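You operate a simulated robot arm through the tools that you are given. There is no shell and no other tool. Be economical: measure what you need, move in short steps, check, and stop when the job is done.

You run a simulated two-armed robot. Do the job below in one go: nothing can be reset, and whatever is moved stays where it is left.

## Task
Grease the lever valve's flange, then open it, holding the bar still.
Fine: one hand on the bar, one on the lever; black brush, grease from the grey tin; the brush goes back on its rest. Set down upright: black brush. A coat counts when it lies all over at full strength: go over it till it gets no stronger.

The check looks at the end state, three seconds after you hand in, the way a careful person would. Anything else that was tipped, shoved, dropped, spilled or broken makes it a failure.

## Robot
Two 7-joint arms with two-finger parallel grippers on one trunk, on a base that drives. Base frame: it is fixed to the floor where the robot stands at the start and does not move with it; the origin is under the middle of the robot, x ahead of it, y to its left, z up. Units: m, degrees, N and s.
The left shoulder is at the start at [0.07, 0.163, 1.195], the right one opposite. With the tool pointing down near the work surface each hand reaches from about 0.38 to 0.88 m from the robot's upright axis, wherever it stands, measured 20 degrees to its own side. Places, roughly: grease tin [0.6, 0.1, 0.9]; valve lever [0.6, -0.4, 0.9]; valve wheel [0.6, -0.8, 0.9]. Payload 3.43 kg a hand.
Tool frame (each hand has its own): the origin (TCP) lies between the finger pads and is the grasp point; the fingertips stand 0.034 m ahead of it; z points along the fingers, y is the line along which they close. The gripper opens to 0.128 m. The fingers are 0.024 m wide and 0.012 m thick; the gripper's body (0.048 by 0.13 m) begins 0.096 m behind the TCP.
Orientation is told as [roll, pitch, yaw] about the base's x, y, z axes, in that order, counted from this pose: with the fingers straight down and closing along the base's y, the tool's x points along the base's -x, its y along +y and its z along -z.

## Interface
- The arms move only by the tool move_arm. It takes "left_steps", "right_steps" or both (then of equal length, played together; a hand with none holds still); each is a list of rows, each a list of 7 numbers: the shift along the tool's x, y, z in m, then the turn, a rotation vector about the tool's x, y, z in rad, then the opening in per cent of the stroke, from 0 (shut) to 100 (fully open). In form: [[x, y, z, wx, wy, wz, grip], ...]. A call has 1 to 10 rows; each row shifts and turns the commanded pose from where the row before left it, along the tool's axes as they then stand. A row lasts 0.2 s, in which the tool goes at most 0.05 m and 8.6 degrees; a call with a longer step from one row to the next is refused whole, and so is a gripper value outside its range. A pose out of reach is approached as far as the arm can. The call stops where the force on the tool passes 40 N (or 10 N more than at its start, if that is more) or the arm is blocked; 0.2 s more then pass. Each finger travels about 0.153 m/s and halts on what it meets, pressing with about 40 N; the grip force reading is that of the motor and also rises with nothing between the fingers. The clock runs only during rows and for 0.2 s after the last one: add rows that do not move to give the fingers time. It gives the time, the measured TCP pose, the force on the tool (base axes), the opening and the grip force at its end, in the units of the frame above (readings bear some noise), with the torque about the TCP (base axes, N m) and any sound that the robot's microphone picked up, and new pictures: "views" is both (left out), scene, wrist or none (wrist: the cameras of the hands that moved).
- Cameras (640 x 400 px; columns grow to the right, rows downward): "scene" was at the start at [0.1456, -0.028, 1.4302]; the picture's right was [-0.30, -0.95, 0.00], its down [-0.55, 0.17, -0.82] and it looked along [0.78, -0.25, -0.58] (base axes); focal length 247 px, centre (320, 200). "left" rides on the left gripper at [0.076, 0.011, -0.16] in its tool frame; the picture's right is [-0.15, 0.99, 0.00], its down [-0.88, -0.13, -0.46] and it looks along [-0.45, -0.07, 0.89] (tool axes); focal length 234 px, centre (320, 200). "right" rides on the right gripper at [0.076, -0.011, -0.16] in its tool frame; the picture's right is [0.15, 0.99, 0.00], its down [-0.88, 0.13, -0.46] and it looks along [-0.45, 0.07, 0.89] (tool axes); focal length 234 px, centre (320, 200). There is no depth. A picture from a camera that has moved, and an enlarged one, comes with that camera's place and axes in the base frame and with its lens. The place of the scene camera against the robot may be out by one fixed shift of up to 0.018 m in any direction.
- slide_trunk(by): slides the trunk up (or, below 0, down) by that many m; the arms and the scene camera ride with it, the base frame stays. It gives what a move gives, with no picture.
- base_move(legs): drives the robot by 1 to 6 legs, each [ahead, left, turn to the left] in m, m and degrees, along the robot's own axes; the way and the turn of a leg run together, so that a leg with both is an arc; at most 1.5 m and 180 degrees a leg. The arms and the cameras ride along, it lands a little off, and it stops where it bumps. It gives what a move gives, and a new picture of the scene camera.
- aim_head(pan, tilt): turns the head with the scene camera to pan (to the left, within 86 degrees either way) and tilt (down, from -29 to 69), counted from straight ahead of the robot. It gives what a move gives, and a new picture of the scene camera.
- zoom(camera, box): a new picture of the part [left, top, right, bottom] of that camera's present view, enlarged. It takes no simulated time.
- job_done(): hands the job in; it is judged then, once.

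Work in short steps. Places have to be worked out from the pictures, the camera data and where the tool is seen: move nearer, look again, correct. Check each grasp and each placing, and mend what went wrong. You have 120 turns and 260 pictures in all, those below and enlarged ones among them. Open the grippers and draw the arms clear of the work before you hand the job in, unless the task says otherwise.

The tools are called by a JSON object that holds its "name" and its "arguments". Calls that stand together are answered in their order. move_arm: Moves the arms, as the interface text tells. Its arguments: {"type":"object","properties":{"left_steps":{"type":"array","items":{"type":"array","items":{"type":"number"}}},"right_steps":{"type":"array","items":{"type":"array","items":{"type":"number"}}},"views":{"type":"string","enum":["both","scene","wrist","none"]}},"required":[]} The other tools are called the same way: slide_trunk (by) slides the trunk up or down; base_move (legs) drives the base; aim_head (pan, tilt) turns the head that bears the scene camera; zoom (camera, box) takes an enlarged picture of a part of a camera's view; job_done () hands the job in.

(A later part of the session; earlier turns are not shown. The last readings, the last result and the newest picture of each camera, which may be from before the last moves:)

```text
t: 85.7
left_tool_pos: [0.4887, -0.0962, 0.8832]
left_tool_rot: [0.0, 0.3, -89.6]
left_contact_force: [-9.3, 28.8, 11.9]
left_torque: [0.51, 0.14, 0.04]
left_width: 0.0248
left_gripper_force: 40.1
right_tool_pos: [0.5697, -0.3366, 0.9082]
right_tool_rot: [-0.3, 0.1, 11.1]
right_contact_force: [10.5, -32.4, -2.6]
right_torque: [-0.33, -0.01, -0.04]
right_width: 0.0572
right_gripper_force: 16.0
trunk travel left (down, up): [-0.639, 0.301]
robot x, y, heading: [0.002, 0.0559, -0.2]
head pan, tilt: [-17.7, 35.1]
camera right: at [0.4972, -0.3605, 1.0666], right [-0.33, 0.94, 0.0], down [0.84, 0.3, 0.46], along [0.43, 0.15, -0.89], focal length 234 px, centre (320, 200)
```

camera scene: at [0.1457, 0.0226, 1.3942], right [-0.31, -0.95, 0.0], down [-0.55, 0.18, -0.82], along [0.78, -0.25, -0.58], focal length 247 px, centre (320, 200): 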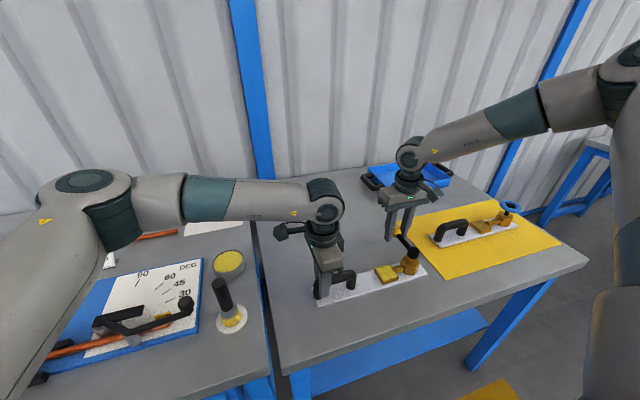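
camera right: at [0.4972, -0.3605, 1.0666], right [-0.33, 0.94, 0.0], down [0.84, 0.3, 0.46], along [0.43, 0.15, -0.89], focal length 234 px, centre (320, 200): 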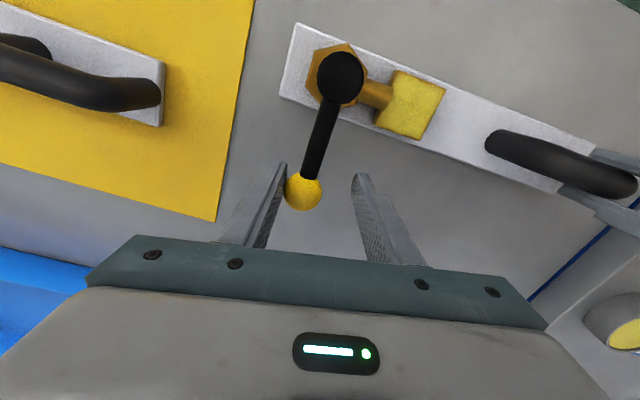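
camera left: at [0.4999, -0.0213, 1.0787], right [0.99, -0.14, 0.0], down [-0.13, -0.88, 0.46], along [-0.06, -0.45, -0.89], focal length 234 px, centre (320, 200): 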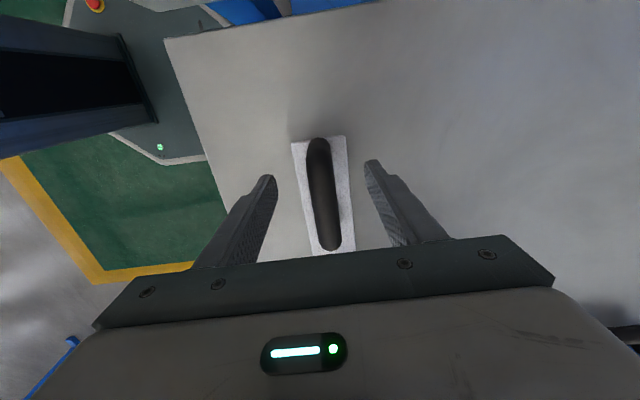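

No movement at 32 N: seems a stop that way. I back off at once and try the clockwise direction.

{"name": "move_arm", "arguments": {"right_steps": [[0, -0.0085, 0, 0, 0, 0.1, 45], [0, -0.0085, 0, 0, 0, 0.1, 45], [0, 0, 0, 0, 0, 0, 32], [0, 0, 0, 0, 0, 0, 30]], "views": "none"}}

{"name": "move_arm", "arguments": {"right_steps": [[0.0004, -0.0085, 0, 0, 0, 0.1, 30], [0.0004, -0.0085, 0, 0, 0, 0.1, 30], [0, 0, 0, 0, 0, 0, 30]], "views": "both"}}

```text
t: 86.7
left_tool_pos: [0.4903, -0.0974, 0.8852]
left_tool_rot: [0.1, -0.1, -89.7]
left_contact_force: [0.1, -2.9, 0.3]
left_torque: [-1.23, -0.05, 0.11]
left_width: 0.0242
left_gripper_force: 39.8
right_tool_pos: [0.5726, -0.3509, 0.9053]
right_tool_rot: [-0.1, 0.0, -0.4]
right_contact_force: [0.6, 1.2, 0.6]
right_torque: [0.03, -0.01, -0.01]
right_width: 0.0384
right_gripper_force: 0.1
trunk travel left (down, up): [-0.639, 0.301]
robot x, y, heading: [-0.003, 0.055, -0.4]
head pan, tilt: [-17.7, 35.1]
```

```text
t: 87.5
left_tool_pos: [0.4892, -0.0982, 0.8845]
left_tool_rot: [0.1, 0.1, -89.7]
left_contact_force: [0.4, -5.0, -0.3]
left_torque: [-0.83, -0.04, -0.02]
left_width: 0.0246
left_gripper_force: 39.5
right_tool_pos: [0.5725, -0.3683, 0.9057]
right_tool_rot: [0.0, 0.0, -11.9]
right_contact_force: [1.0, 2.3, 1.2]
right_torque: [0.04, -0.01, 0.05]
right_width: 0.0397
right_gripper_force: 1.1
trunk travel left (down, up): [-0.639, 0.301]
robot x, y, heading: [0.0012, 0.0524, -0.5]
head pan, tilt: [-17.7, 35.1]
camera scene: at [0.1461, 0.0223, 1.3942], right [-0.31, -0.95, 0.0], down [-0.55, 0.18, -0.82], along [0.78, -0.25, -0.58], focal length 247 px, centre (320, 200)
camera right: at [0.496, -0.3628, 1.0644], right [0.06, 1.0, 0.0], down [0.89, -0.05, 0.46], along [0.46, -0.03, -0.89], focal length 234 px, centre (320, 200)
```

scene: 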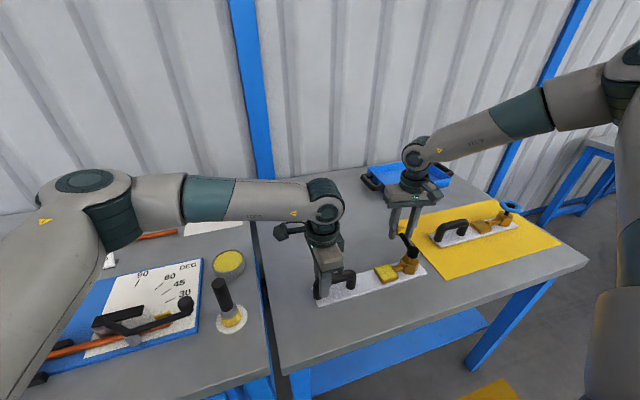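
right: 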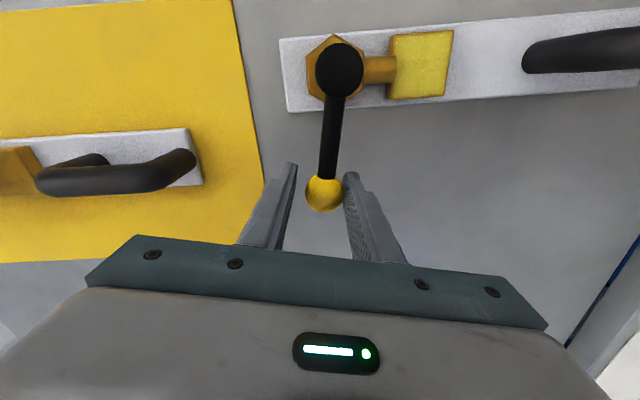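

The lever moves easily clockwise. I continue along the arc.

{"name": "move_arm", "arguments": {"right_steps": [[0.0004, -0.0085, 0, 0, 0, 0.1, 30], [0.0004, -0.0085, 0, 0, 0, 0.1, 30], [0.0004, -0.0085, 0, 0, 0, 0.1, 30], [0.0004, -0.0085, 0, 0, 0, 0.1, 30], [0.0004, -0.0085, 0, 0, 0, 0.1, 30]], "views": "wrist"}}

```text
t: 88.7
left_tool_pos: [0.4889, -0.0974, 0.8842]
left_tool_rot: [0.1, 0.1, -89.5]
left_contact_force: [-0.4, -4.1, 1.9]
left_torque: [-0.13, -0.09, -0.04]
left_width: 0.0245
left_gripper_force: 40.1
right_tool_pos: [0.555, -0.4053, 0.9049]
right_tool_rot: [0.0, 0.0, -40.4]
right_contact_force: [0.6, 2.8, -1.0]
right_torque: [0.04, 0.0, 0.03]
right_width: 0.04
right_gripper_force: 1.8
trunk travel left (down, up): [-0.639, 0.301]
robot x, y, heading: [0.0018, 0.0525, -0.1]
head pan, tilt: [-17.7, 35.1]
camera right: at [0.4889, -0.365, 1.0645], right [0.53, 0.85, 0.0], down [0.75, -0.47, 0.46], along [0.39, -0.24, -0.89], focal length 234 px, centre (320, 200)
```

right: 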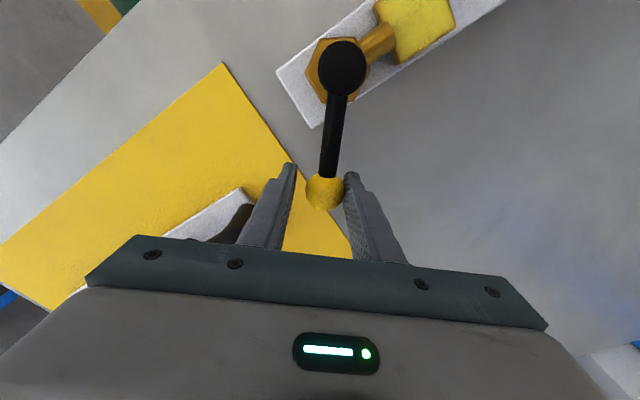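

{"name": "move_arm", "arguments": {"right_steps": [[0.0004, -0.0085, 0, 0, 0, 0.1, 30], [0.0004, -0.0085, 0, 0, 0, 0.1, 30], [0.0004, -0.0085, 0, 0, 0, 0.1, 30], [0.0004, -0.0085, 0, 0, 0, 0.1, 30], [0.0004, -0.0085, 0, 0, 0, 0.1, 30]], "views": "both"}}

```text
t: 89.9
left_tool_pos: [0.4893, -0.0963, 0.8841]
left_tool_rot: [0.1, -0.1, -89.7]
left_contact_force: [-1.5, -2.2, 0.8]
left_torque: [-0.36, -0.06, -0.38]
left_width: 0.0245
left_gripper_force: 40.0
right_tool_pos: [0.5198, -0.4303, 0.9037]
right_tool_rot: [0.0, 0.1, -69.2]
right_contact_force: [3.1, 1.1, 1.7]
right_torque: [0.07, -0.08, -0.01]
right_width: 0.0408
right_gripper_force: 1.9
trunk travel left (down, up): [-0.639, 0.301]
robot x, y, heading: [0.0009, 0.0486, -0.2]
head pan, tilt: [-17.7, 35.1]
camera scene: at [0.1459, 0.0224, 1.3942], right [-0.31, -0.95, 0.0], down [-0.55, 0.18, -0.82], along [0.78, -0.25, -0.58], focal length 247 px, centre (320, 200)
camera right: at [0.4827, -0.3639, 1.0628], right [0.87, 0.49, 0.0], down [0.43, -0.78, 0.46], along [0.22, -0.4, -0.89], focal length 234 px, centre (320, 200)
```

scene: 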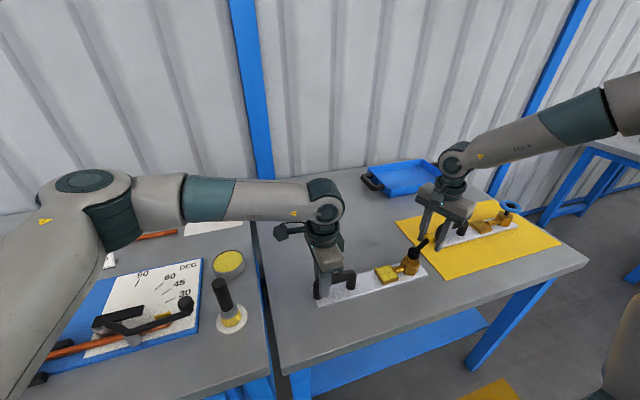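
right: 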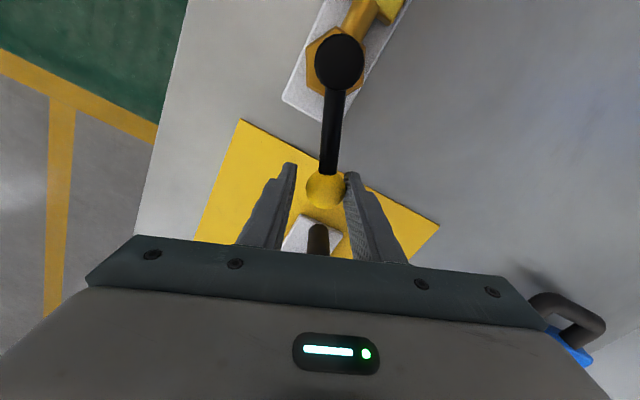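

Clear of the other valve. About 23° remain; I continue until the stop is felt.

{"name": "move_arm", "arguments": {"right_steps": [[0.0004, -0.0085, 0, 0, 0, 0.1, 30], [0.0004, -0.0085, 0, 0, 0, 0.1, 30], [0.0004, -0.0085, 0, 0, 0, 0.1, 30], [0.0002, -0.0043, 0, 0, 0, 0.05, 30], [0, 0, 0, 0, 0, 0, 30]], "views": "wrist"}}

{"name": "zoom", "arguments": {"camera": "right", "box": [240, 20, 430, 220]}}

```text
t: 91.1
left_tool_pos: [0.4895, -0.0967, 0.8829]
left_tool_rot: [0.0, -0.1, -89.8]
left_contact_force: [-3.6, -0.2, 0.8]
left_torque: [-0.02, 0.04, -0.65]
left_width: 0.0245
left_gripper_force: 40.0
right_tool_pos: [0.4894, -0.4373, 0.9049]
right_tool_rot: [0.0, -0.1, -89.2]
right_contact_force: [2.6, -1.2, -0.9]
right_torque: [-0.03, 0.0, -0.02]
right_width: 0.04
right_gripper_force: 1.2
trunk travel left (down, up): [-0.639, 0.301]
robot x, y, heading: [0.0003, 0.049, -0.4]
head pan, tilt: [-17.7, 35.1]
camera right: at [0.4783, -0.3612, 1.0635], right [0.99, 0.16, 0.0], down [0.14, -0.88, 0.46], along [0.07, -0.45, -0.89], focal length 234 px, centre (320, 200)
```

right: 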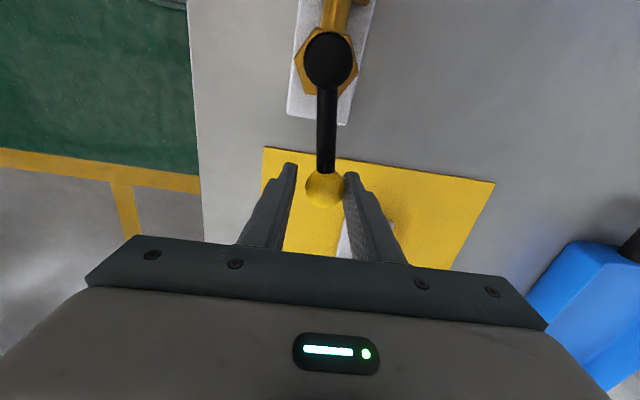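

```text
2.00 times, centred on (335, 120) of right
camera zoom: at [0.4783, -0.3612, 1.0635], right [0.99, 0.16, 0.0], down [0.14, -0.88, 0.46], along [0.07, -0.45, -0.89], focal length 468 px, centre (290, 360)
```

zoom: 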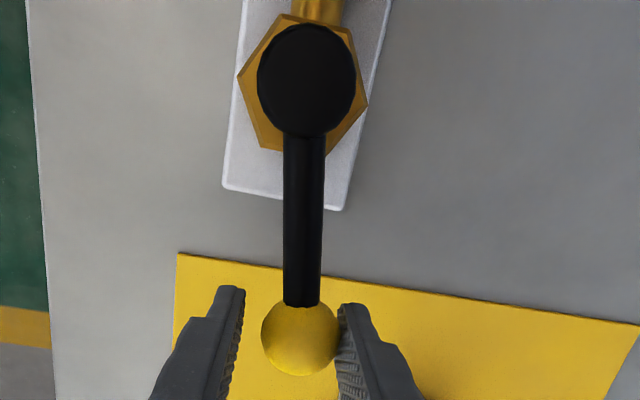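

Lever is a few degrees short. I go on in small steps to feel the end stop.

{"name": "move_arm", "arguments": {"right_steps": [[0, -0.003, 0, 0, 0, 0.035, 30], [0, -0.002, 0, 0, 0, 0.02, 30], [0, 0, 0, 0, 0, 0, 30]], "views": "none"}}

{"name": "move_arm", "arguments": {"right_steps": [[0, -0.002, 0, 0, 0, 0.02, 30], [0, 0, 0, 0, 0, 0, 30]], "views": "none"}}

{"name": "zoom", "arguments": {"camera": "right", "box": [240, 20, 430, 220]}}

```text
t: 91.9
left_tool_pos: [0.4893, -0.0965, 0.8845]
left_tool_rot: [0.1, 0.0, -89.6]
left_contact_force: [-3.2, 0.6, -0.3]
left_torque: [0.07, 0.08, -0.59]
left_width: 0.0248
left_gripper_force: 39.7
right_tool_pos: [0.4856, -0.4368, 0.9054]
right_tool_rot: [0.0, 0.1, -92.3]
right_contact_force: [3.0, -0.5, 0.2]
right_torque: [0.01, -0.05, -0.02]
right_width: 0.0402
right_gripper_force: 1.1
trunk travel left (down, up): [-0.639, 0.301]
robot x, y, heading: [0.0012, 0.0528, -0.2]
head pan, tilt: [-17.7, 35.1]
```

```text
t: 92.5
left_tool_pos: [0.4895, -0.0971, 0.8829]
left_tool_rot: [0.1, 0.0, -89.7]
left_contact_force: [-2.8, 0.3, 0.5]
left_torque: [0.04, 0.02, -0.56]
left_width: 0.0246
left_gripper_force: 39.9
right_tool_pos: [0.4829, -0.4377, 0.9031]
right_tool_rot: [0.1, 0.1, -93.5]
right_contact_force: [2.0, -1.4, 0.8]
right_torque: [-0.01, -0.03, -0.04]
right_width: 0.0398
right_gripper_force: 1.4
trunk travel left (down, up): [-0.639, 0.301]
robot x, y, heading: [-0.0007, 0.0535, -0.3]
head pan, tilt: [-17.7, 35.1]
```

```text
2.00 times, centred on (335, 120) of right
camera zoom: at [0.4764, -0.3594, 1.0631], right [1.0, 0.09, 0.0], down [0.08, -0.89, 0.46], along [0.04, -0.45, -0.89], focal length 468 px, centre (290, 360)
```

zoom: 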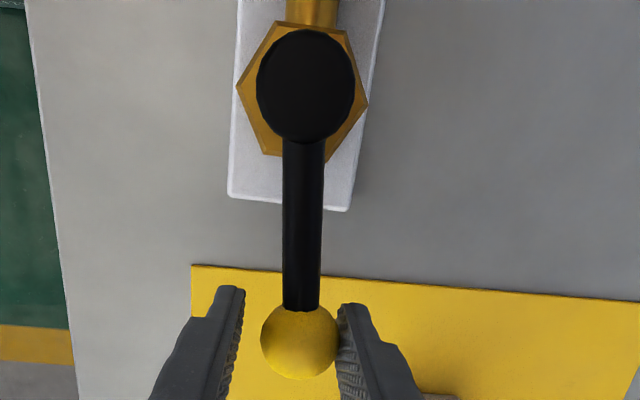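

By the geometry the lever is still ~4–5° short of in-line. I push on in small steps.

{"name": "move_arm", "arguments": {"right_steps": [[0, -0.004, 0, 0, 0, 0.045, 30], [0, -0.003, 0, 0, 0, 0.035, 30], [0, 0, 0, 0, 0, 0, 30]], "views": "none"}}

{"name": "zoom", "arguments": {"camera": "right", "box": [240, 20, 430, 220]}}

```text
t: 93.3
left_tool_pos: [0.4893, -0.0968, 0.884]
left_tool_rot: [0.1, 0.0, -89.6]
left_contact_force: [-1.8, 0.0, -1.5]
left_torque: [-0.29, 0.08, -0.56]
left_width: 0.0247
left_gripper_force: 39.8
right_tool_pos: [0.4761, -0.4359, 0.904]
right_tool_rot: [0.1, -0.1, -98.1]
right_contact_force: [2.8, -0.6, 1.1]
right_torque: [0.0, -0.06, 0.01]
right_width: 0.0403
right_gripper_force: 1.4
trunk travel left (down, up): [-0.639, 0.301]
robot x, y, heading: [0.0002, 0.052, -0.5]
head pan, tilt: [-17.7, 35.1]
```

```text
2.00 times, centred on (335, 120) of right
camera zoom: at [0.4757, -0.3588, 1.0634], right [1.0, 0.01, 0.0], down [0.01, -0.89, 0.46], along [0.0, -0.46, -0.89], focal length 468 px, centre (290, 360)
```

zoom: 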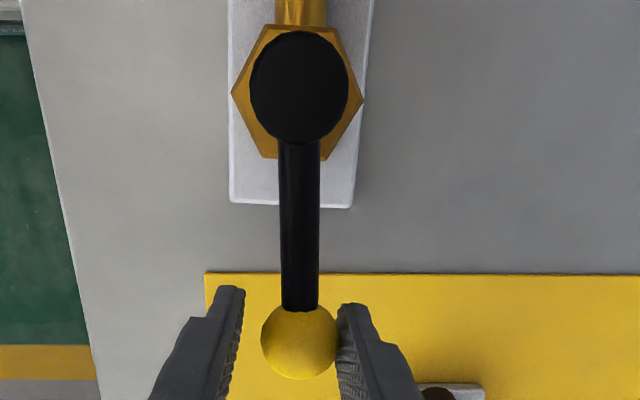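

Now only ~1° short, no stop felt yet. One more small push.

{"name": "move_arm", "arguments": {"right_steps": [[0, -0.002, 0, 0, 0, 0.02, 30], [0, 0, 0, 0, 0, 0, 30]], "views": "none"}}

{"name": "move_arm", "arguments": {"right_steps": [[0, -0.0015, 0, 0, 0, 0.015, 30], [0, 0, 0, 0, 0, 0, 30]], "views": "none"}}

{"name": "zoom", "arguments": {"camera": "right", "box": [240, 20, 430, 220]}}

```text
t: 93.9
left_tool_pos: [0.4884, -0.0974, 0.8849]
left_tool_rot: [0.0, 0.1, -89.6]
left_contact_force: [-1.8, 0.2, -0.1]
left_torque: [-0.11, 0.07, -0.55]
left_width: 0.0247
left_gripper_force: 39.9
right_tool_pos: [0.4729, -0.4352, 0.9033]
right_tool_rot: [-0.1, 0.0, -99.2]
right_contact_force: [2.5, -1.8, 0.0]
right_torque: [-0.01, -0.03, -0.02]
right_width: 0.0399
right_gripper_force: 0.8
trunk travel left (down, up): [-0.639, 0.301]
robot x, y, heading: [0.0013, 0.0519, -0.4]
head pan, tilt: [-17.7, 35.1]
```

```text
t: 94.5
left_tool_pos: [0.4912, -0.0977, 0.8842]
left_tool_rot: [0.1, -0.1, -89.6]
left_contact_force: [-1.4, -0.5, -1.0]
left_torque: [0.04, 0.03, -0.54]
left_width: 0.0247
left_gripper_force: 39.7
right_tool_pos: [0.474, -0.4351, 0.9039]
right_tool_rot: [-0.1, 0.0, -100.2]
right_contact_force: [1.6, -1.1, -0.9]
right_torque: [0.0, 0.02, -0.01]
right_width: 0.0391
right_gripper_force: 0.5
trunk travel left (down, up): [-0.639, 0.301]
robot x, y, heading: [0.002, 0.0529, -0.4]
head pan, tilt: [-17.7, 35.1]
```

```text
2.00 times, centred on (335, 120) of right
camera zoom: at [0.4752, -0.3577, 1.0637], right [1.0, -0.03, 0.0], down [-0.03, -0.89, 0.46], along [-0.01, -0.46, -0.89], focal length 468 px, centre (290, 360)
```

zoom: 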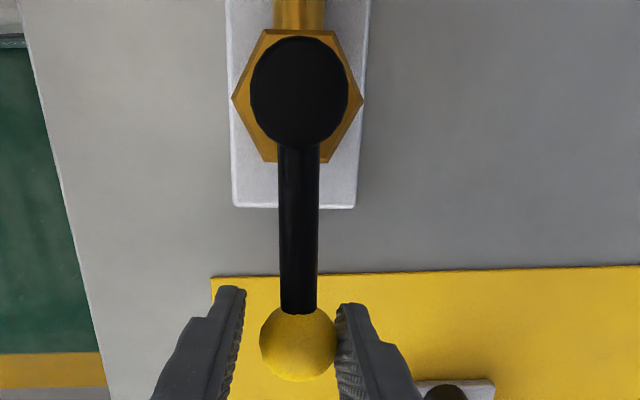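

The lever is now in line with the pipe (≈90°). I probe gently a little more for a stop.

{"name": "move_arm", "arguments": {"right_steps": [[0, -0.002, 0, 0, 0, 0.02, 30], [0, -0.002, 0, 0, 0, 0.02, 30], [0, 0, 0, 0, 0, 0, 30]], "views": "none"}}

{"name": "zoom", "arguments": {"camera": "right", "box": [240, 20, 430, 220]}}

```text
t: 95.3
left_tool_pos: [0.4882, -0.096, 0.8841]
left_tool_rot: [0.1, 0.0, -89.7]
left_contact_force: [-1.0, -0.1, -0.6]
left_torque: [-0.02, -0.01, -0.58]
left_width: 0.0248
left_gripper_force: 40.3
right_tool_pos: [0.4698, -0.435, 0.9041]
right_tool_rot: [0.0, -0.1, -102.3]
right_contact_force: [4.1, -0.7, 2.0]
right_torque: [-0.03, -0.07, -0.02]
right_width: 0.0407
right_gripper_force: 1.8
trunk travel left (down, up): [-0.639, 0.301]
robot x, y, heading: [-0.002, 0.0519, -0.5]
head pan, tilt: [-17.7, 35.1]
```

```text
2.00 times, centred on (335, 120) of right
camera zoom: at [0.4746, -0.3574, 1.0631], right [1.0, -0.07, 0.0], down [-0.06, -0.89, 0.46], along [-0.03, -0.46, -0.89], focal length 468 px, centre (290, 360)
```

zoom: 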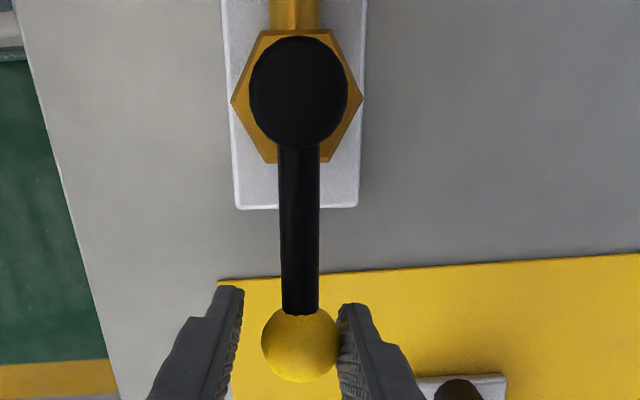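

The wrist view suggests the plate itself may have turned a few degrees. I compare with the same scene box as before the lever move.

{"name": "zoom", "arguments": {"camera": "scene", "box": [290, 180, 440, 310]}}

```text
3.08 times, centred on (365, 245) of scene
camera zoom: at [0.1461, 0.0224, 1.3942], right [-0.31, -0.95, 0.0], down [-0.55, 0.18, -0.82], along [0.78, -0.25, -0.58], focal length 760 px, centre (182, 62)
```

zoom: 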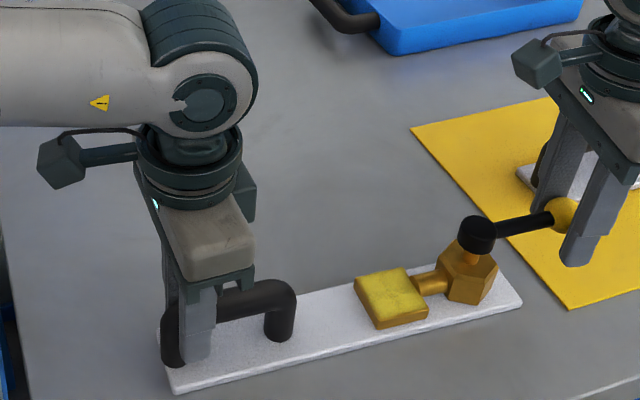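

The valve end of the plate has swung ~2 cm toward the robot (≈4°), pivoting in the left grip. I'll lift the right hand, straddle the hub cap, and bring the plate back while the left hand holds.

{"name": "move_arm", "arguments": {"right_steps": [[0, 0.003, 0, 0, 0, 0, 45], [0, 0, -0.03, 0, 0, 0, 45], [0, 0, -0.045, 0, 0, 0, 45], [0, 0, 0, 0, 0, -0.145, 45], [0, 0, 0, 0, 0, -0.065, 45], [0.042, 0.001, 0, 0, 0, 0, 45], [0.041, 0.001, 0, 0, 0, 0, 45], [0, 0, 0, 0, 0, 0, 45]], "views": "both"}}

{"name": "zoom", "arguments": {"camera": "scene", "box": [340, 180, 490, 310]}}

```text
t: 97.1
left_tool_pos: [0.4893, -0.0973, 0.8854]
left_tool_rot: [0.1, 0.1, -89.6]
left_contact_force: [-1.0, 1.2, 0.3]
left_torque: [-0.43, 0.05, -0.37]
left_width: 0.0246
left_gripper_force: 39.7
right_tool_pos: [0.4719, -0.3515, 0.9814]
right_tool_rot: [0.0, 0.0, -90.3]
right_contact_force: [0.1, -0.2, -0.1]
right_torque: [0.01, 0.02, 0.04]
right_width: 0.0576
right_gripper_force: 0.1
trunk travel left (down, up): [-0.639, 0.301]
robot x, y, heading: [-0.0025, 0.0516, -0.2]
head pan, tilt: [-17.7, 35.1]
camera scene: at [0.1455, 0.0223, 1.3942], right [-0.31, -0.95, 0.0], down [-0.55, 0.18, -0.82], along [0.78, -0.25, -0.58], focal length 247 px, centre (320, 200)
camera right: at [0.4615, -0.2749, 1.1413], right [0.99, 0.14, 0.0], down [0.13, -0.88, 0.46], along [0.06, -0.45, -0.89], focal length 234 px, centre (320, 200)
```

scene: 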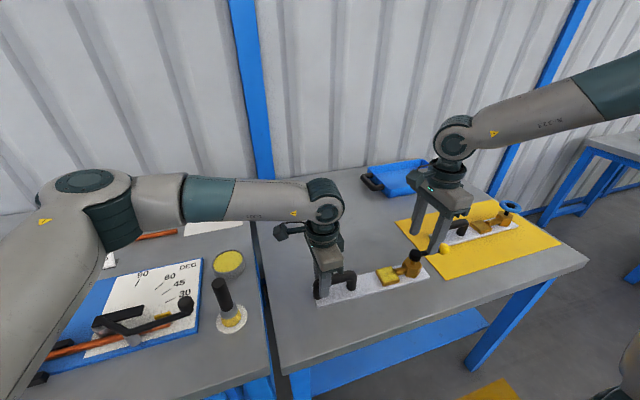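
right: 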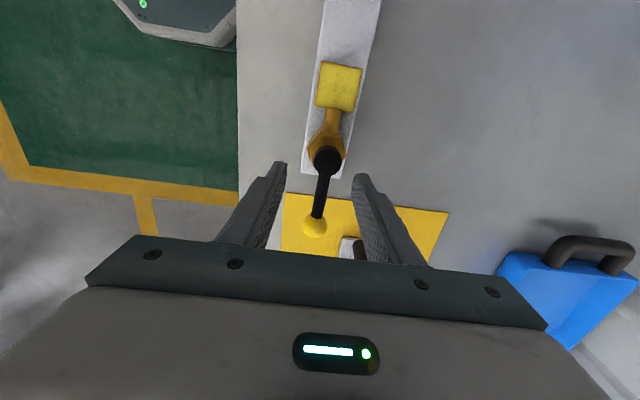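

```text
3.08 times, centred on (415, 245) of scene
camera zoom: at [0.1455, 0.0223, 1.3942], right [-0.31, -0.95, 0.0], down [-0.55, 0.18, -0.82], along [0.78, -0.25, -0.58], focal length 760 px, centre (28, 62)
```

zoom: 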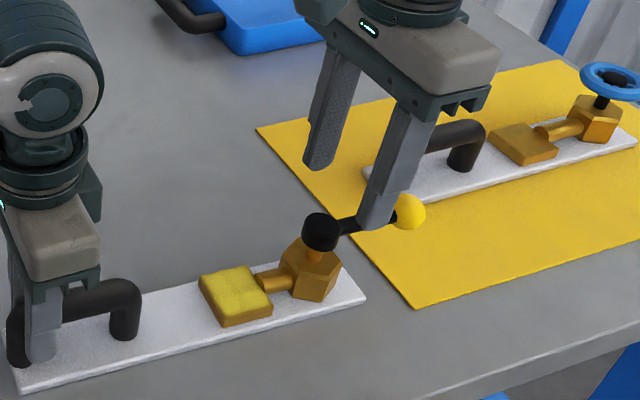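

Hub at about (0.476, −0.346); lever is in line with the plate. I lower the right fingers around the hub cap.

{"name": "move_arm", "arguments": {"right_steps": [[0.004, 0.004, 0.02, 0, 0, 0, 45], [0, 0, 0.02, 0, 0, 0, 45], [0, 0, 0.014, 0, 0, 0, 45], [0, 0, 0, 0, 0, 0, 45]], "views": "wrist"}}

{"name": "zoom", "arguments": {"camera": "scene", "box": [340, 200, 460, 310]}}

```text
t: 98.1
left_tool_pos: [0.489, -0.0976, 0.8832]
left_tool_rot: [0.1, 0.0, -89.6]
left_contact_force: [-2.0, 0.2, 0.6]
left_torque: [0.01, 0.0, -0.52]
left_width: 0.0244
left_gripper_force: 40.0
right_tool_pos: [0.4794, -0.3475, 0.9272]
right_tool_rot: [0.0, -0.1, -90.4]
right_contact_force: [0.0, -0.1, -0.1]
right_torque: [0.02, 0.01, 0.01]
right_width: 0.0576
right_gripper_force: 0.1
trunk travel left (down, up): [-0.639, 0.301]
robot x, y, heading: [0.0018, 0.0516, -0.2]
head pan, tilt: [-17.7, 35.1]
camera right: at [0.468, -0.2712, 1.0867], right [0.99, 0.14, 0.0], down [0.13, -0.88, 0.46], along [0.06, -0.45, -0.89], focal length 234 px, centre (320, 200)
```

right: 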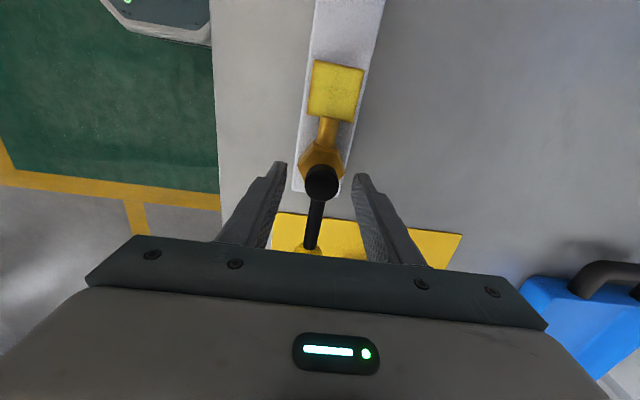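

```text
3.64 times, centred on (400, 255) of scene
camera zoom: at [0.1458, 0.0224, 1.3942], right [-0.31, -0.95, 0.0], down [-0.55, 0.18, -0.82], along [0.78, -0.25, -0.58], focal length 898 px, centre (29, 0)
```

zoom: 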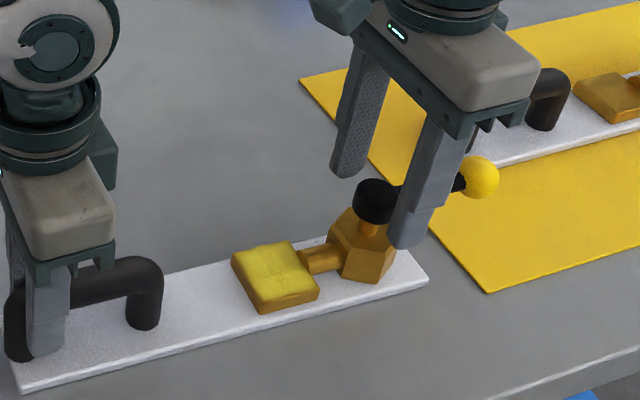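

The cap lies between the fingers. I close to a loose straddle and push +x in small steps.

{"name": "move_arm", "arguments": {"right_steps": [[0.003, 0, 0, 0, 0, 0, 30], [0, 0, 0, 0, 0, 0, 28], [0, 0.004, 0, 0, 0, 0, 28], [0, 0.004, 0, 0, 0, 0, 28], [0, 0, 0, 0, 0, 0, 28]], "views": "none"}}

{"name": "zoom", "arguments": {"camera": "scene", "box": [290, 180, 440, 310]}}

```text
t: 99.3
left_tool_pos: [0.49, -0.0972, 0.8837]
left_tool_rot: [0.1, -0.1, -89.7]
left_contact_force: [-0.5, 1.3, -0.2]
left_torque: [0.0, -0.01, -0.53]
left_width: 0.0248
left_gripper_force: 40.2
right_tool_pos: [0.4868, -0.3446, 0.9266]
right_tool_rot: [0.0, 0.0, -90.3]
right_contact_force: [-0.9, 0.0, -0.9]
right_torque: [0.01, -0.01, 0.0]
right_width: 0.0361
right_gripper_force: 0.1
trunk travel left (down, up): [-0.639, 0.301]
robot x, y, heading: [0.0031, 0.0552, -0.1]
head pan, tilt: [-17.7, 35.1]
```

```text
3.08 times, centred on (365, 245) of scene
camera zoom: at [0.1459, 0.0224, 1.3942], right [-0.31, -0.95, 0.0], down [-0.55, 0.18, -0.82], along [0.78, -0.25, -0.58], focal length 760 px, centre (182, 62)
```

zoom: 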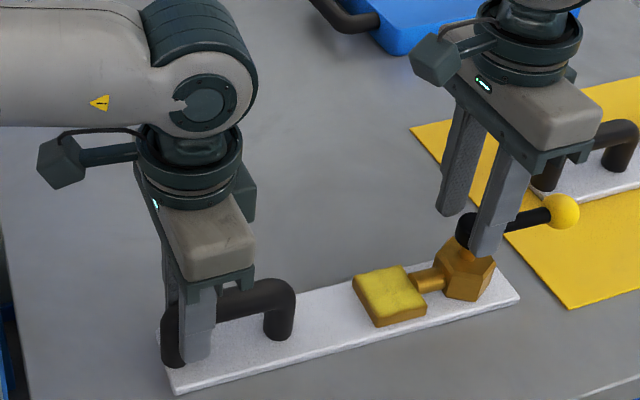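

It's coming back (corner 522,303 → 520,299; target 513,290). I continue pushing +x.

{"name": "move_arm", "arguments": {"right_steps": [[0, 0.004, 0, 0, 0, 0, 28], [0, 0.004, 0, 0, 0, 0, 28], [0, 0.004, 0, 0, 0, 0, 28], [0, 0, 0, 0, 0, 0, 28]], "views": "none"}}

{"name": "zoom", "arguments": {"camera": "scene", "box": [290, 180, 440, 310]}}

```text
t: 100.3
left_tool_pos: [0.4894, -0.0978, 0.884]
left_tool_rot: [0.1, 0.0, -89.8]
left_contact_force: [-0.9, -2.2, 0.0]
left_torque: [0.08, -0.06, -0.25]
left_width: 0.0247
left_gripper_force: 40.0
right_tool_pos: [0.4988, -0.3455, 0.9274]
right_tool_rot: [0.0, -0.1, -90.3]
right_contact_force: [-1.3, 2.5, 1.0]
right_torque: [0.07, 0.06, -0.04]
right_width: 0.0365
right_gripper_force: 0.6
trunk travel left (down, up): [-0.639, 0.301]
robot x, y, heading: [0.0021, 0.0556, -0.2]
head pan, tilt: [-17.7, 35.1]
```

```text
3.08 times, centred on (365, 245) of scene
camera zoom: at [0.1458, 0.0225, 1.3942], right [-0.31, -0.95, 0.0], down [-0.55, 0.18, -0.82], along [0.78, -0.25, -0.58], focal length 760 px, centre (182, 62)
```

zoom: 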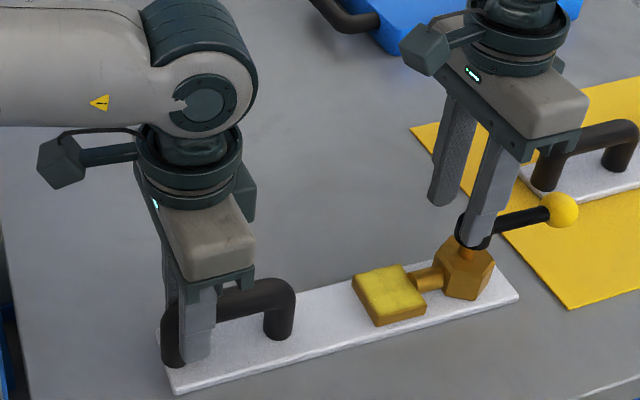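

{"name": "zoom", "arguments": {"camera": "right", "box": [220, 60, 440, 260]}}

{"name": "zoom", "arguments": {"camera": "scene", "box": [380, 220, 460, 290]}}

```text
2.00 times, centred on (330, 160) of right
camera zoom: at [0.4876, -0.2687, 1.086], right [0.99, 0.14, 0.0], down [0.13, -0.88, 0.46], along [0.06, -0.45, -0.89], focal length 468 px, centre (300, 280)
```

zoom: 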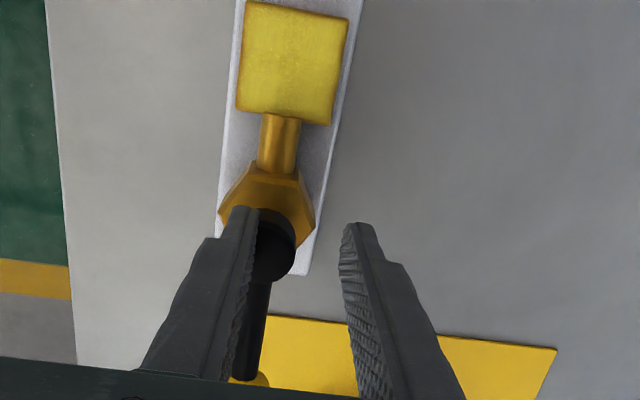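

```text
5.71 times, centred on (420, 255) of scene
camera zoom: at [0.1458, 0.0225, 1.3942], right [-0.31, -0.95, 0.0], down [-0.55, 0.18, -0.82], along [0.78, -0.25, -0.58], focal length 1412 px, centre (-251, -114)
```

zoom: 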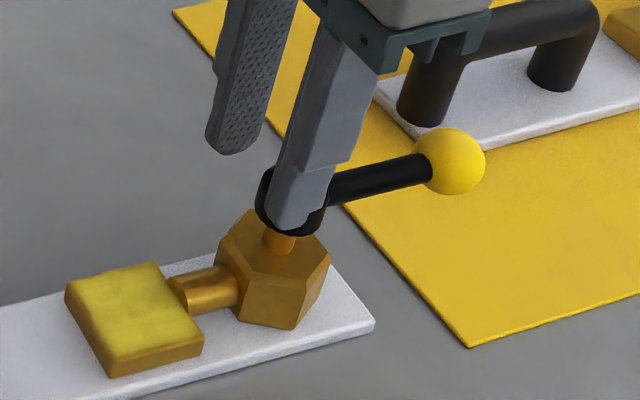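

The near finger has just reached the cap. I push on +x.

{"name": "move_arm", "arguments": {"right_steps": [[0, 0.004, 0, 0, 0, 0, 28], [0, 0.004, 0, 0, 0, 0, 28], [0, 0.004, 0, 0, 0, 0, 28], [0, 0, 0, 0, 0, 0, 28]], "views": "none"}}

{"name": "zoom", "arguments": {"camera": "scene", "box": [290, 180, 440, 310]}}

```text
t: 101.3
left_tool_pos: [0.4888, -0.0966, 0.8843]
left_tool_rot: [0.1, 0.0, -89.7]
left_contact_force: [-0.6, -0.7, -0.3]
left_torque: [-0.36, 0.01, -0.36]
left_width: 0.0245
left_gripper_force: 39.9
right_tool_pos: [0.5102, -0.3462, 0.9263]
right_tool_rot: [-0.1, 0.1, -90.3]
right_contact_force: [-0.5, 0.0, -0.5]
right_torque: [0.0, 0.0, -0.03]
right_width: 0.0357
right_gripper_force: 0.1
trunk travel left (down, up): [-0.639, 0.301]
robot x, y, heading: [0.0042, 0.0495, -0.4]
head pan, tilt: [-17.7, 35.1]
```

```text
3.08 times, centred on (365, 245) of scene
camera zoom: at [0.1459, 0.0223, 1.3942], right [-0.31, -0.95, 0.0], down [-0.55, 0.18, -0.82], along [0.78, -0.25, -0.58], focal length 760 px, centre (182, 62)
```

zoom: 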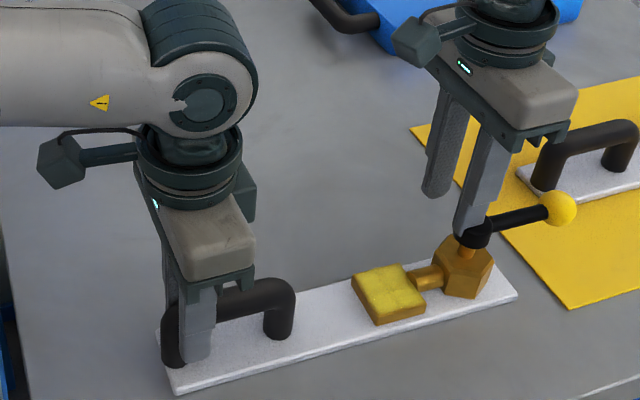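

The fingertip slid over the top of the cap – it's lower than thought. I lift, go back, and lower 2 cm deeper around it.

{"name": "move_arm", "arguments": {"right_steps": [[0, 0, -0.025, 0, 0, 0, 45], [0.003, -0.014, 0, 0, 0, 0, 45], [0, -0.014, 0, 0, 0, 0, 45], [0, 0, 0.025, 0, 0, 0, 45], [0, 0, 0.012, 0, 0, 0, 45], [0, 0, 0.01, 0, 0, 0, 45], [0, 0, 0, 0, 0, 0, 45]], "views": "none"}}

{"name": "zoom", "arguments": {"camera": "right", "box": [220, 60, 440, 260]}}

{"name": "zoom", "arguments": {"camera": "scene", "box": [380, 220, 460, 290]}}

```text
t: 102.9
left_tool_pos: [0.4895, -0.0957, 0.8845]
left_tool_rot: [0.1, -0.1, -89.7]
left_contact_force: [-1.1, 1.8, 0.1]
left_torque: [0.15, -0.03, -0.5]
left_width: 0.0245
left_gripper_force: 39.6
right_tool_pos: [0.4823, -0.3408, 0.9045]
right_tool_rot: [0.0, 0.0, -90.4]
right_contact_force: [-1.0, 1.1, 0.0]
right_torque: [0.01, 0.04, 0.01]
right_width: 0.0577
right_gripper_force: 0.0
trunk travel left (down, up): [-0.639, 0.301]
robot x, y, heading: [-0.0009, 0.0505, -0.6]
head pan, tilt: [-17.7, 35.1]
```

```text
2.00 times, centred on (330, 160) of right
camera zoom: at [0.4709, -0.2639, 1.0633], right [0.99, 0.14, 0.0], down [0.12, -0.88, 0.46], along [0.06, -0.45, -0.89], focal length 468 px, centre (300, 280)
```

zoom: 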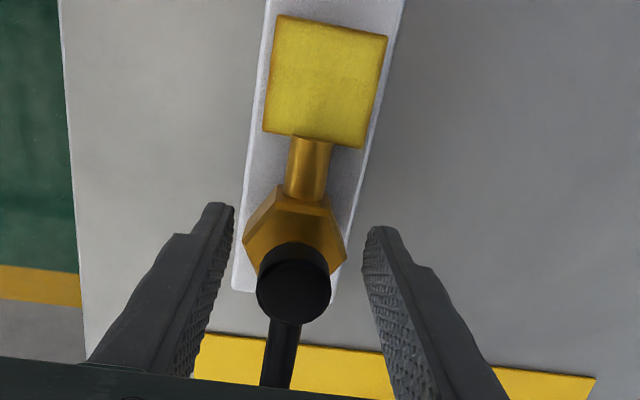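

```text
5.71 times, centred on (420, 255) of scene
camera zoom: at [0.1458, 0.0226, 1.3942], right [-0.31, -0.95, 0.0], down [-0.55, 0.18, -0.82], along [0.78, -0.25, -0.58], focal length 1412 px, centre (-251, -114)
```

zoom: 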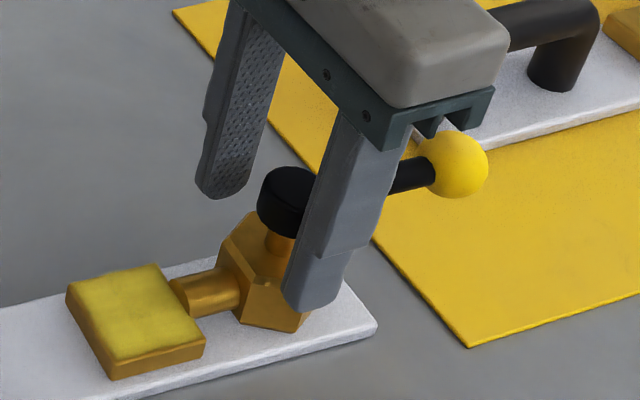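

Now the fingers flank the cap and hex properly. I push +x again.

{"name": "move_arm", "arguments": {"right_steps": [[0, 0.005, 0, 0, 0, 0, 45], [0, 0.004, 0, 0, 0, 0, 45], [0, 0.004, 0, 0, 0, 0, 45], [0, 0.003, 0, 0, 0, 0, 45], [0, 0, 0, 0, 0, 0, 45]], "views": "none"}}

{"name": "zoom", "arguments": {"camera": "scene", "box": [290, 180, 440, 310]}}

```text
t: 104.1
left_tool_pos: [0.4892, -0.0962, 0.8833]
left_tool_rot: [0.0, 0.0, -89.8]
left_contact_force: [-1.2, 1.5, 0.4]
left_torque: [0.02, -0.01, -0.5]
left_width: 0.0243
left_gripper_force: 40.3
right_tool_pos: [0.4981, -0.3426, 0.9049]
right_tool_rot: [0.1, 0.0, -90.3]
right_contact_force: [-0.4, -0.2, 0.5]
right_torque: [-0.02, -0.02, 0.0]
right_width: 0.0578
right_gripper_force: 0.1
trunk travel left (down, up): [-0.639, 0.301]
robot x, y, heading: [0.0046, 0.0513, -0.6]
head pan, tilt: [-17.7, 35.1]
```

```text
3.08 times, centred on (365, 245) of scene
camera zoom: at [0.1459, 0.0226, 1.3942], right [-0.31, -0.95, 0.0], down [-0.55, 0.18, -0.82], along [0.78, -0.25, -0.58], focal length 760 px, centre (182, 62)
```

zoom: 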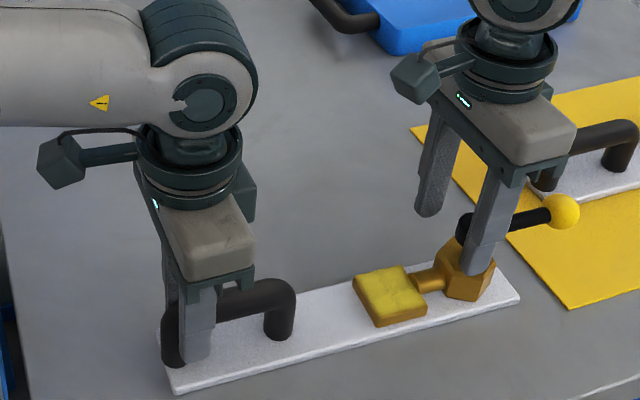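

{"name": "move_arm", "arguments": {"right_steps": [[0, 0.004, 0, 0, 0, 0, 45], [0, 0.004, 0, 0, 0, 0, 45], [0, 0.003, 0, 0, 0, 0, 45], [0, 0, 0, 0, 0, 0, 45]], "views": "none"}}

{"name": "zoom", "arguments": {"camera": "scene", "box": [290, 180, 440, 310]}}

```text
t: 105.1
left_tool_pos: [0.4898, -0.0966, 0.8848]
left_tool_rot: [0.1, 0.0, -89.7]
left_contact_force: [-2.0, 1.1, -0.4]
left_torque: [-0.01, 0.06, -0.52]
left_width: 0.0245
left_gripper_force: 39.7
right_tool_pos: [0.5098, -0.3429, 0.9051]
right_tool_rot: [0.0, 0.0, -90.4]
right_contact_force: [-0.4, 0.4, 0.4]
right_torque: [0.0, -0.01, -0.02]
right_width: 0.0573
right_gripper_force: 0.0
trunk travel left (down, up): [-0.639, 0.301]
robot x, y, heading: [-0.0036, 0.0494, -0.4]
head pan, tilt: [-17.7, 35.1]
```

```text
3.08 times, centred on (365, 245) of scene
camera zoom: at [0.1458, 0.0225, 1.3942], right [-0.31, -0.95, 0.0], down [-0.55, 0.18, -0.82], along [0.78, -0.25, -0.58], focal length 760 px, centre (182, 62)
```

zoom: 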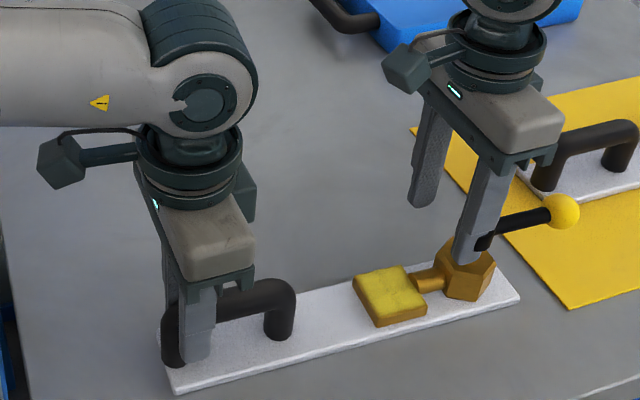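

{"name": "zoom", "arguments": {"camera": "right", "box": [220, 60, 440, 260]}}

```text
2.00 times, centred on (330, 160) of right
camera zoom: at [0.499, -0.2661, 1.0633], right [0.99, 0.14, 0.0], down [0.13, -0.88, 0.46], along [0.06, -0.45, -0.89], focal length 468 px, centre (300, 280)
```

zoom: 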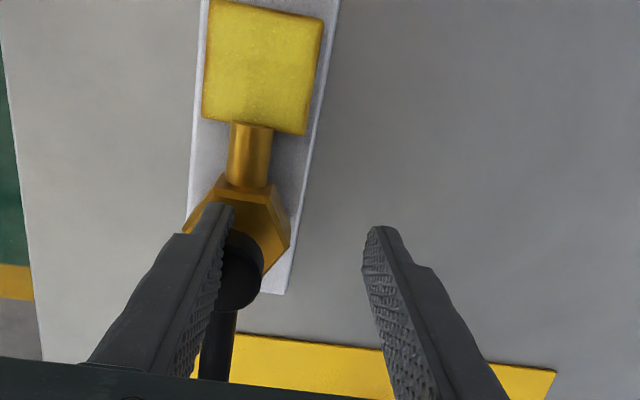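

{"name": "move_arm", "arguments": {"right_steps": [[0, 0.003, 0, 0, 0, 0, 45], [0, 0.003, 0, 0, 0, 0, 45], [0, 0, 0, 0, 0, 0, 45]], "views": "none"}}

{"name": "zoom", "arguments": {"camera": "scene", "box": [290, 180, 440, 310]}}

{"name": "zoom", "arguments": {"camera": "right", "box": [220, 60, 440, 260]}}

```text
t: 105.9
left_tool_pos: [0.4895, -0.0974, 0.8847]
left_tool_rot: [0.1, 0.0, -89.6]
left_contact_force: [-2.7, 0.4, -0.4]
left_torque: [0.01, 0.0, -0.49]
left_width: 0.0245
left_gripper_force: 40.4
right_tool_pos: [0.5143, -0.3417, 0.9052]
right_tool_rot: [0.0, 0.0, -90.3]
right_contact_force: [0.8, 0.4, 0.5]
right_torque: [0.0, 0.01, 0.02]
right_width: 0.0572
right_gripper_force: 0.1
trunk travel left (down, up): [-0.639, 0.301]
robot x, y, heading: [0.0001, 0.0505, -0.5]
head pan, tilt: [-17.7, 35.1]
```

```text
3.08 times, centred on (365, 245) of scene
camera zoom: at [0.1458, 0.0225, 1.3942], right [-0.31, -0.95, 0.0], down [-0.55, 0.18, -0.82], along [0.78, -0.25, -0.58], focal length 760 px, centre (182, 62)
```

zoom: 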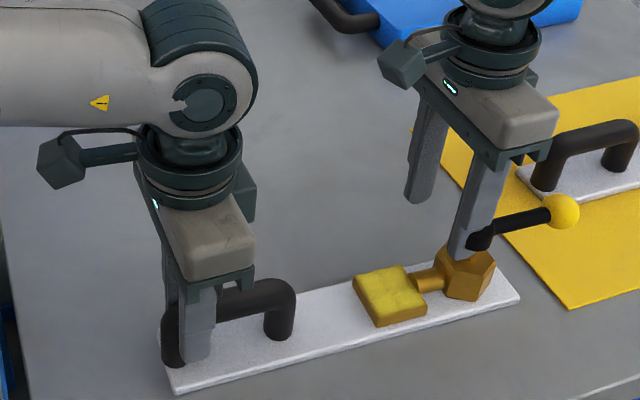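

```text
2.00 times, centred on (330, 160) of right
camera zoom: at [0.5042, -0.2657, 1.0635], right [0.99, 0.14, 0.0], down [0.13, -0.88, 0.46], along [0.06, -0.45, -0.89], focal length 468 px, centre (300, 280)
```

zoom: 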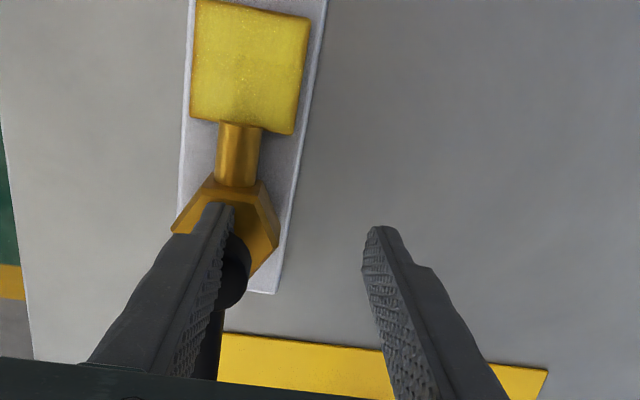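

{"name": "zoom", "arguments": {"camera": "scene", "box": [385, 215, 445, 275]}}

```text
6.67 times, centred on (415, 245) of scene
camera zoom: at [0.1458, 0.0225, 1.3942], right [-0.31, -0.95, 0.0], down [-0.55, 0.18, -0.82], along [0.78, -0.25, -0.58], focal length 1647 px, centre (-313, -100)
```

zoom: 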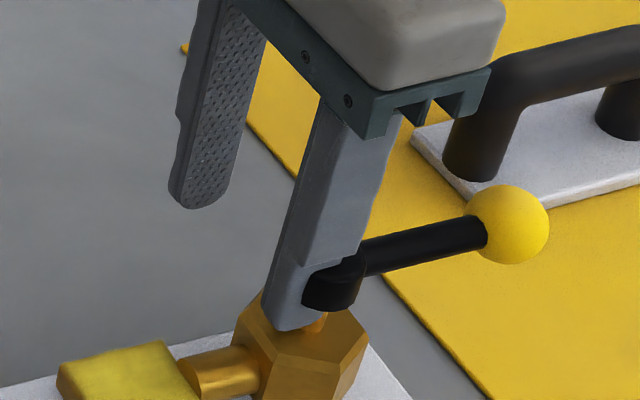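

The finger passes through the cap – it isn't solid there, so that can't push. I withdraw the right hand back and up, then rotate the plate back with the left hand instead.

{"name": "move_arm", "arguments": {"right_steps": [[0, -0.012, 0, 0, 0, 0, 45], [0, -0.012, 0, 0, 0, 0, 45], [0, -0.01, 0, 0, 0, 0, 45], [0, 0, -0.04, 0, 0, 0, 45], [0, 0, -0.04, 0, 0, 0, 45], [0, 0, -0.03, 0, 0, 0, 45]], "views": "none"}}

{"name": "move_arm", "arguments": {"left_steps": [[0, 0, 0, 0, 0, -0.03, 0], [0, 0, 0, 0, 0, -0.03, 0], [0, 0, 0, 0, 0, 0, 0]], "views": "none"}}

{"name": "zoom", "arguments": {"camera": "scene", "box": [290, 180, 440, 310]}}

```text
t: 107.3
left_tool_pos: [0.4894, -0.0966, 0.8843]
left_tool_rot: [0.2, 0.0, -89.7]
left_contact_force: [-2.1, 1.0, -0.3]
left_torque: [-0.41, -0.08, -0.39]
left_width: 0.0245
left_gripper_force: 40.6
right_tool_pos: [0.4781, -0.343, 1.0162]
right_tool_rot: [-0.1, 0.0, -90.3]
right_contact_force: [-0.2, 0.0, -0.1]
right_torque: [0.04, 0.01, -0.02]
right_width: 0.0579
right_gripper_force: 0.1
trunk travel left (down, up): [-0.639, 0.301]
robot x, y, heading: [0.0001, 0.0513, -0.4]
head pan, tilt: [-17.7, 35.1]
```

```text
t: 108.1
left_tool_pos: [0.4898, -0.0971, 0.884]
left_tool_rot: [0.1, 0.0, -86.3]
left_contact_force: [0.4, -0.4, 3.8]
left_torque: [0.18, 0.01, -0.57]
left_width: 0.0245
left_gripper_force: 40.0
right_tool_pos: [0.4792, -0.3436, 1.0152]
right_tool_rot: [0.1, 0.0, -90.2]
right_contact_force: [0.6, -0.3, 0.8]
right_torque: [0.01, -0.01, 0.01]
right_width: 0.0576
right_gripper_force: 0.0
trunk travel left (down, up): [-0.639, 0.301]
robot x, y, heading: [0.0002, 0.0508, -0.4]
head pan, tilt: [-17.7, 35.1]
```

```text
3.08 times, centred on (365, 245) of scene
camera zoom: at [0.1454, 0.0226, 1.3944], right [-0.31, -0.95, 0.0], down [-0.55, 0.18, -0.82], along [0.78, -0.25, -0.57], focal length 760 px, centre (182, 62)
```

zoom: 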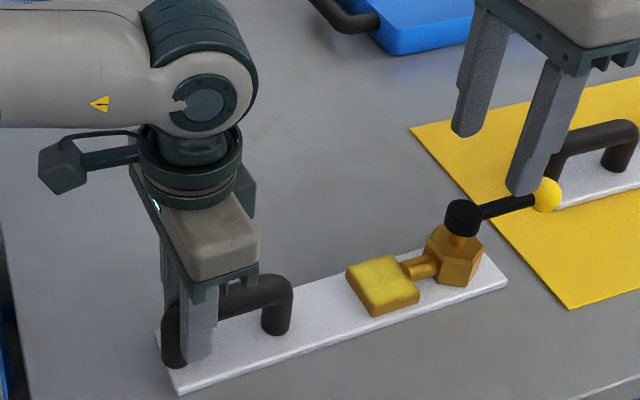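

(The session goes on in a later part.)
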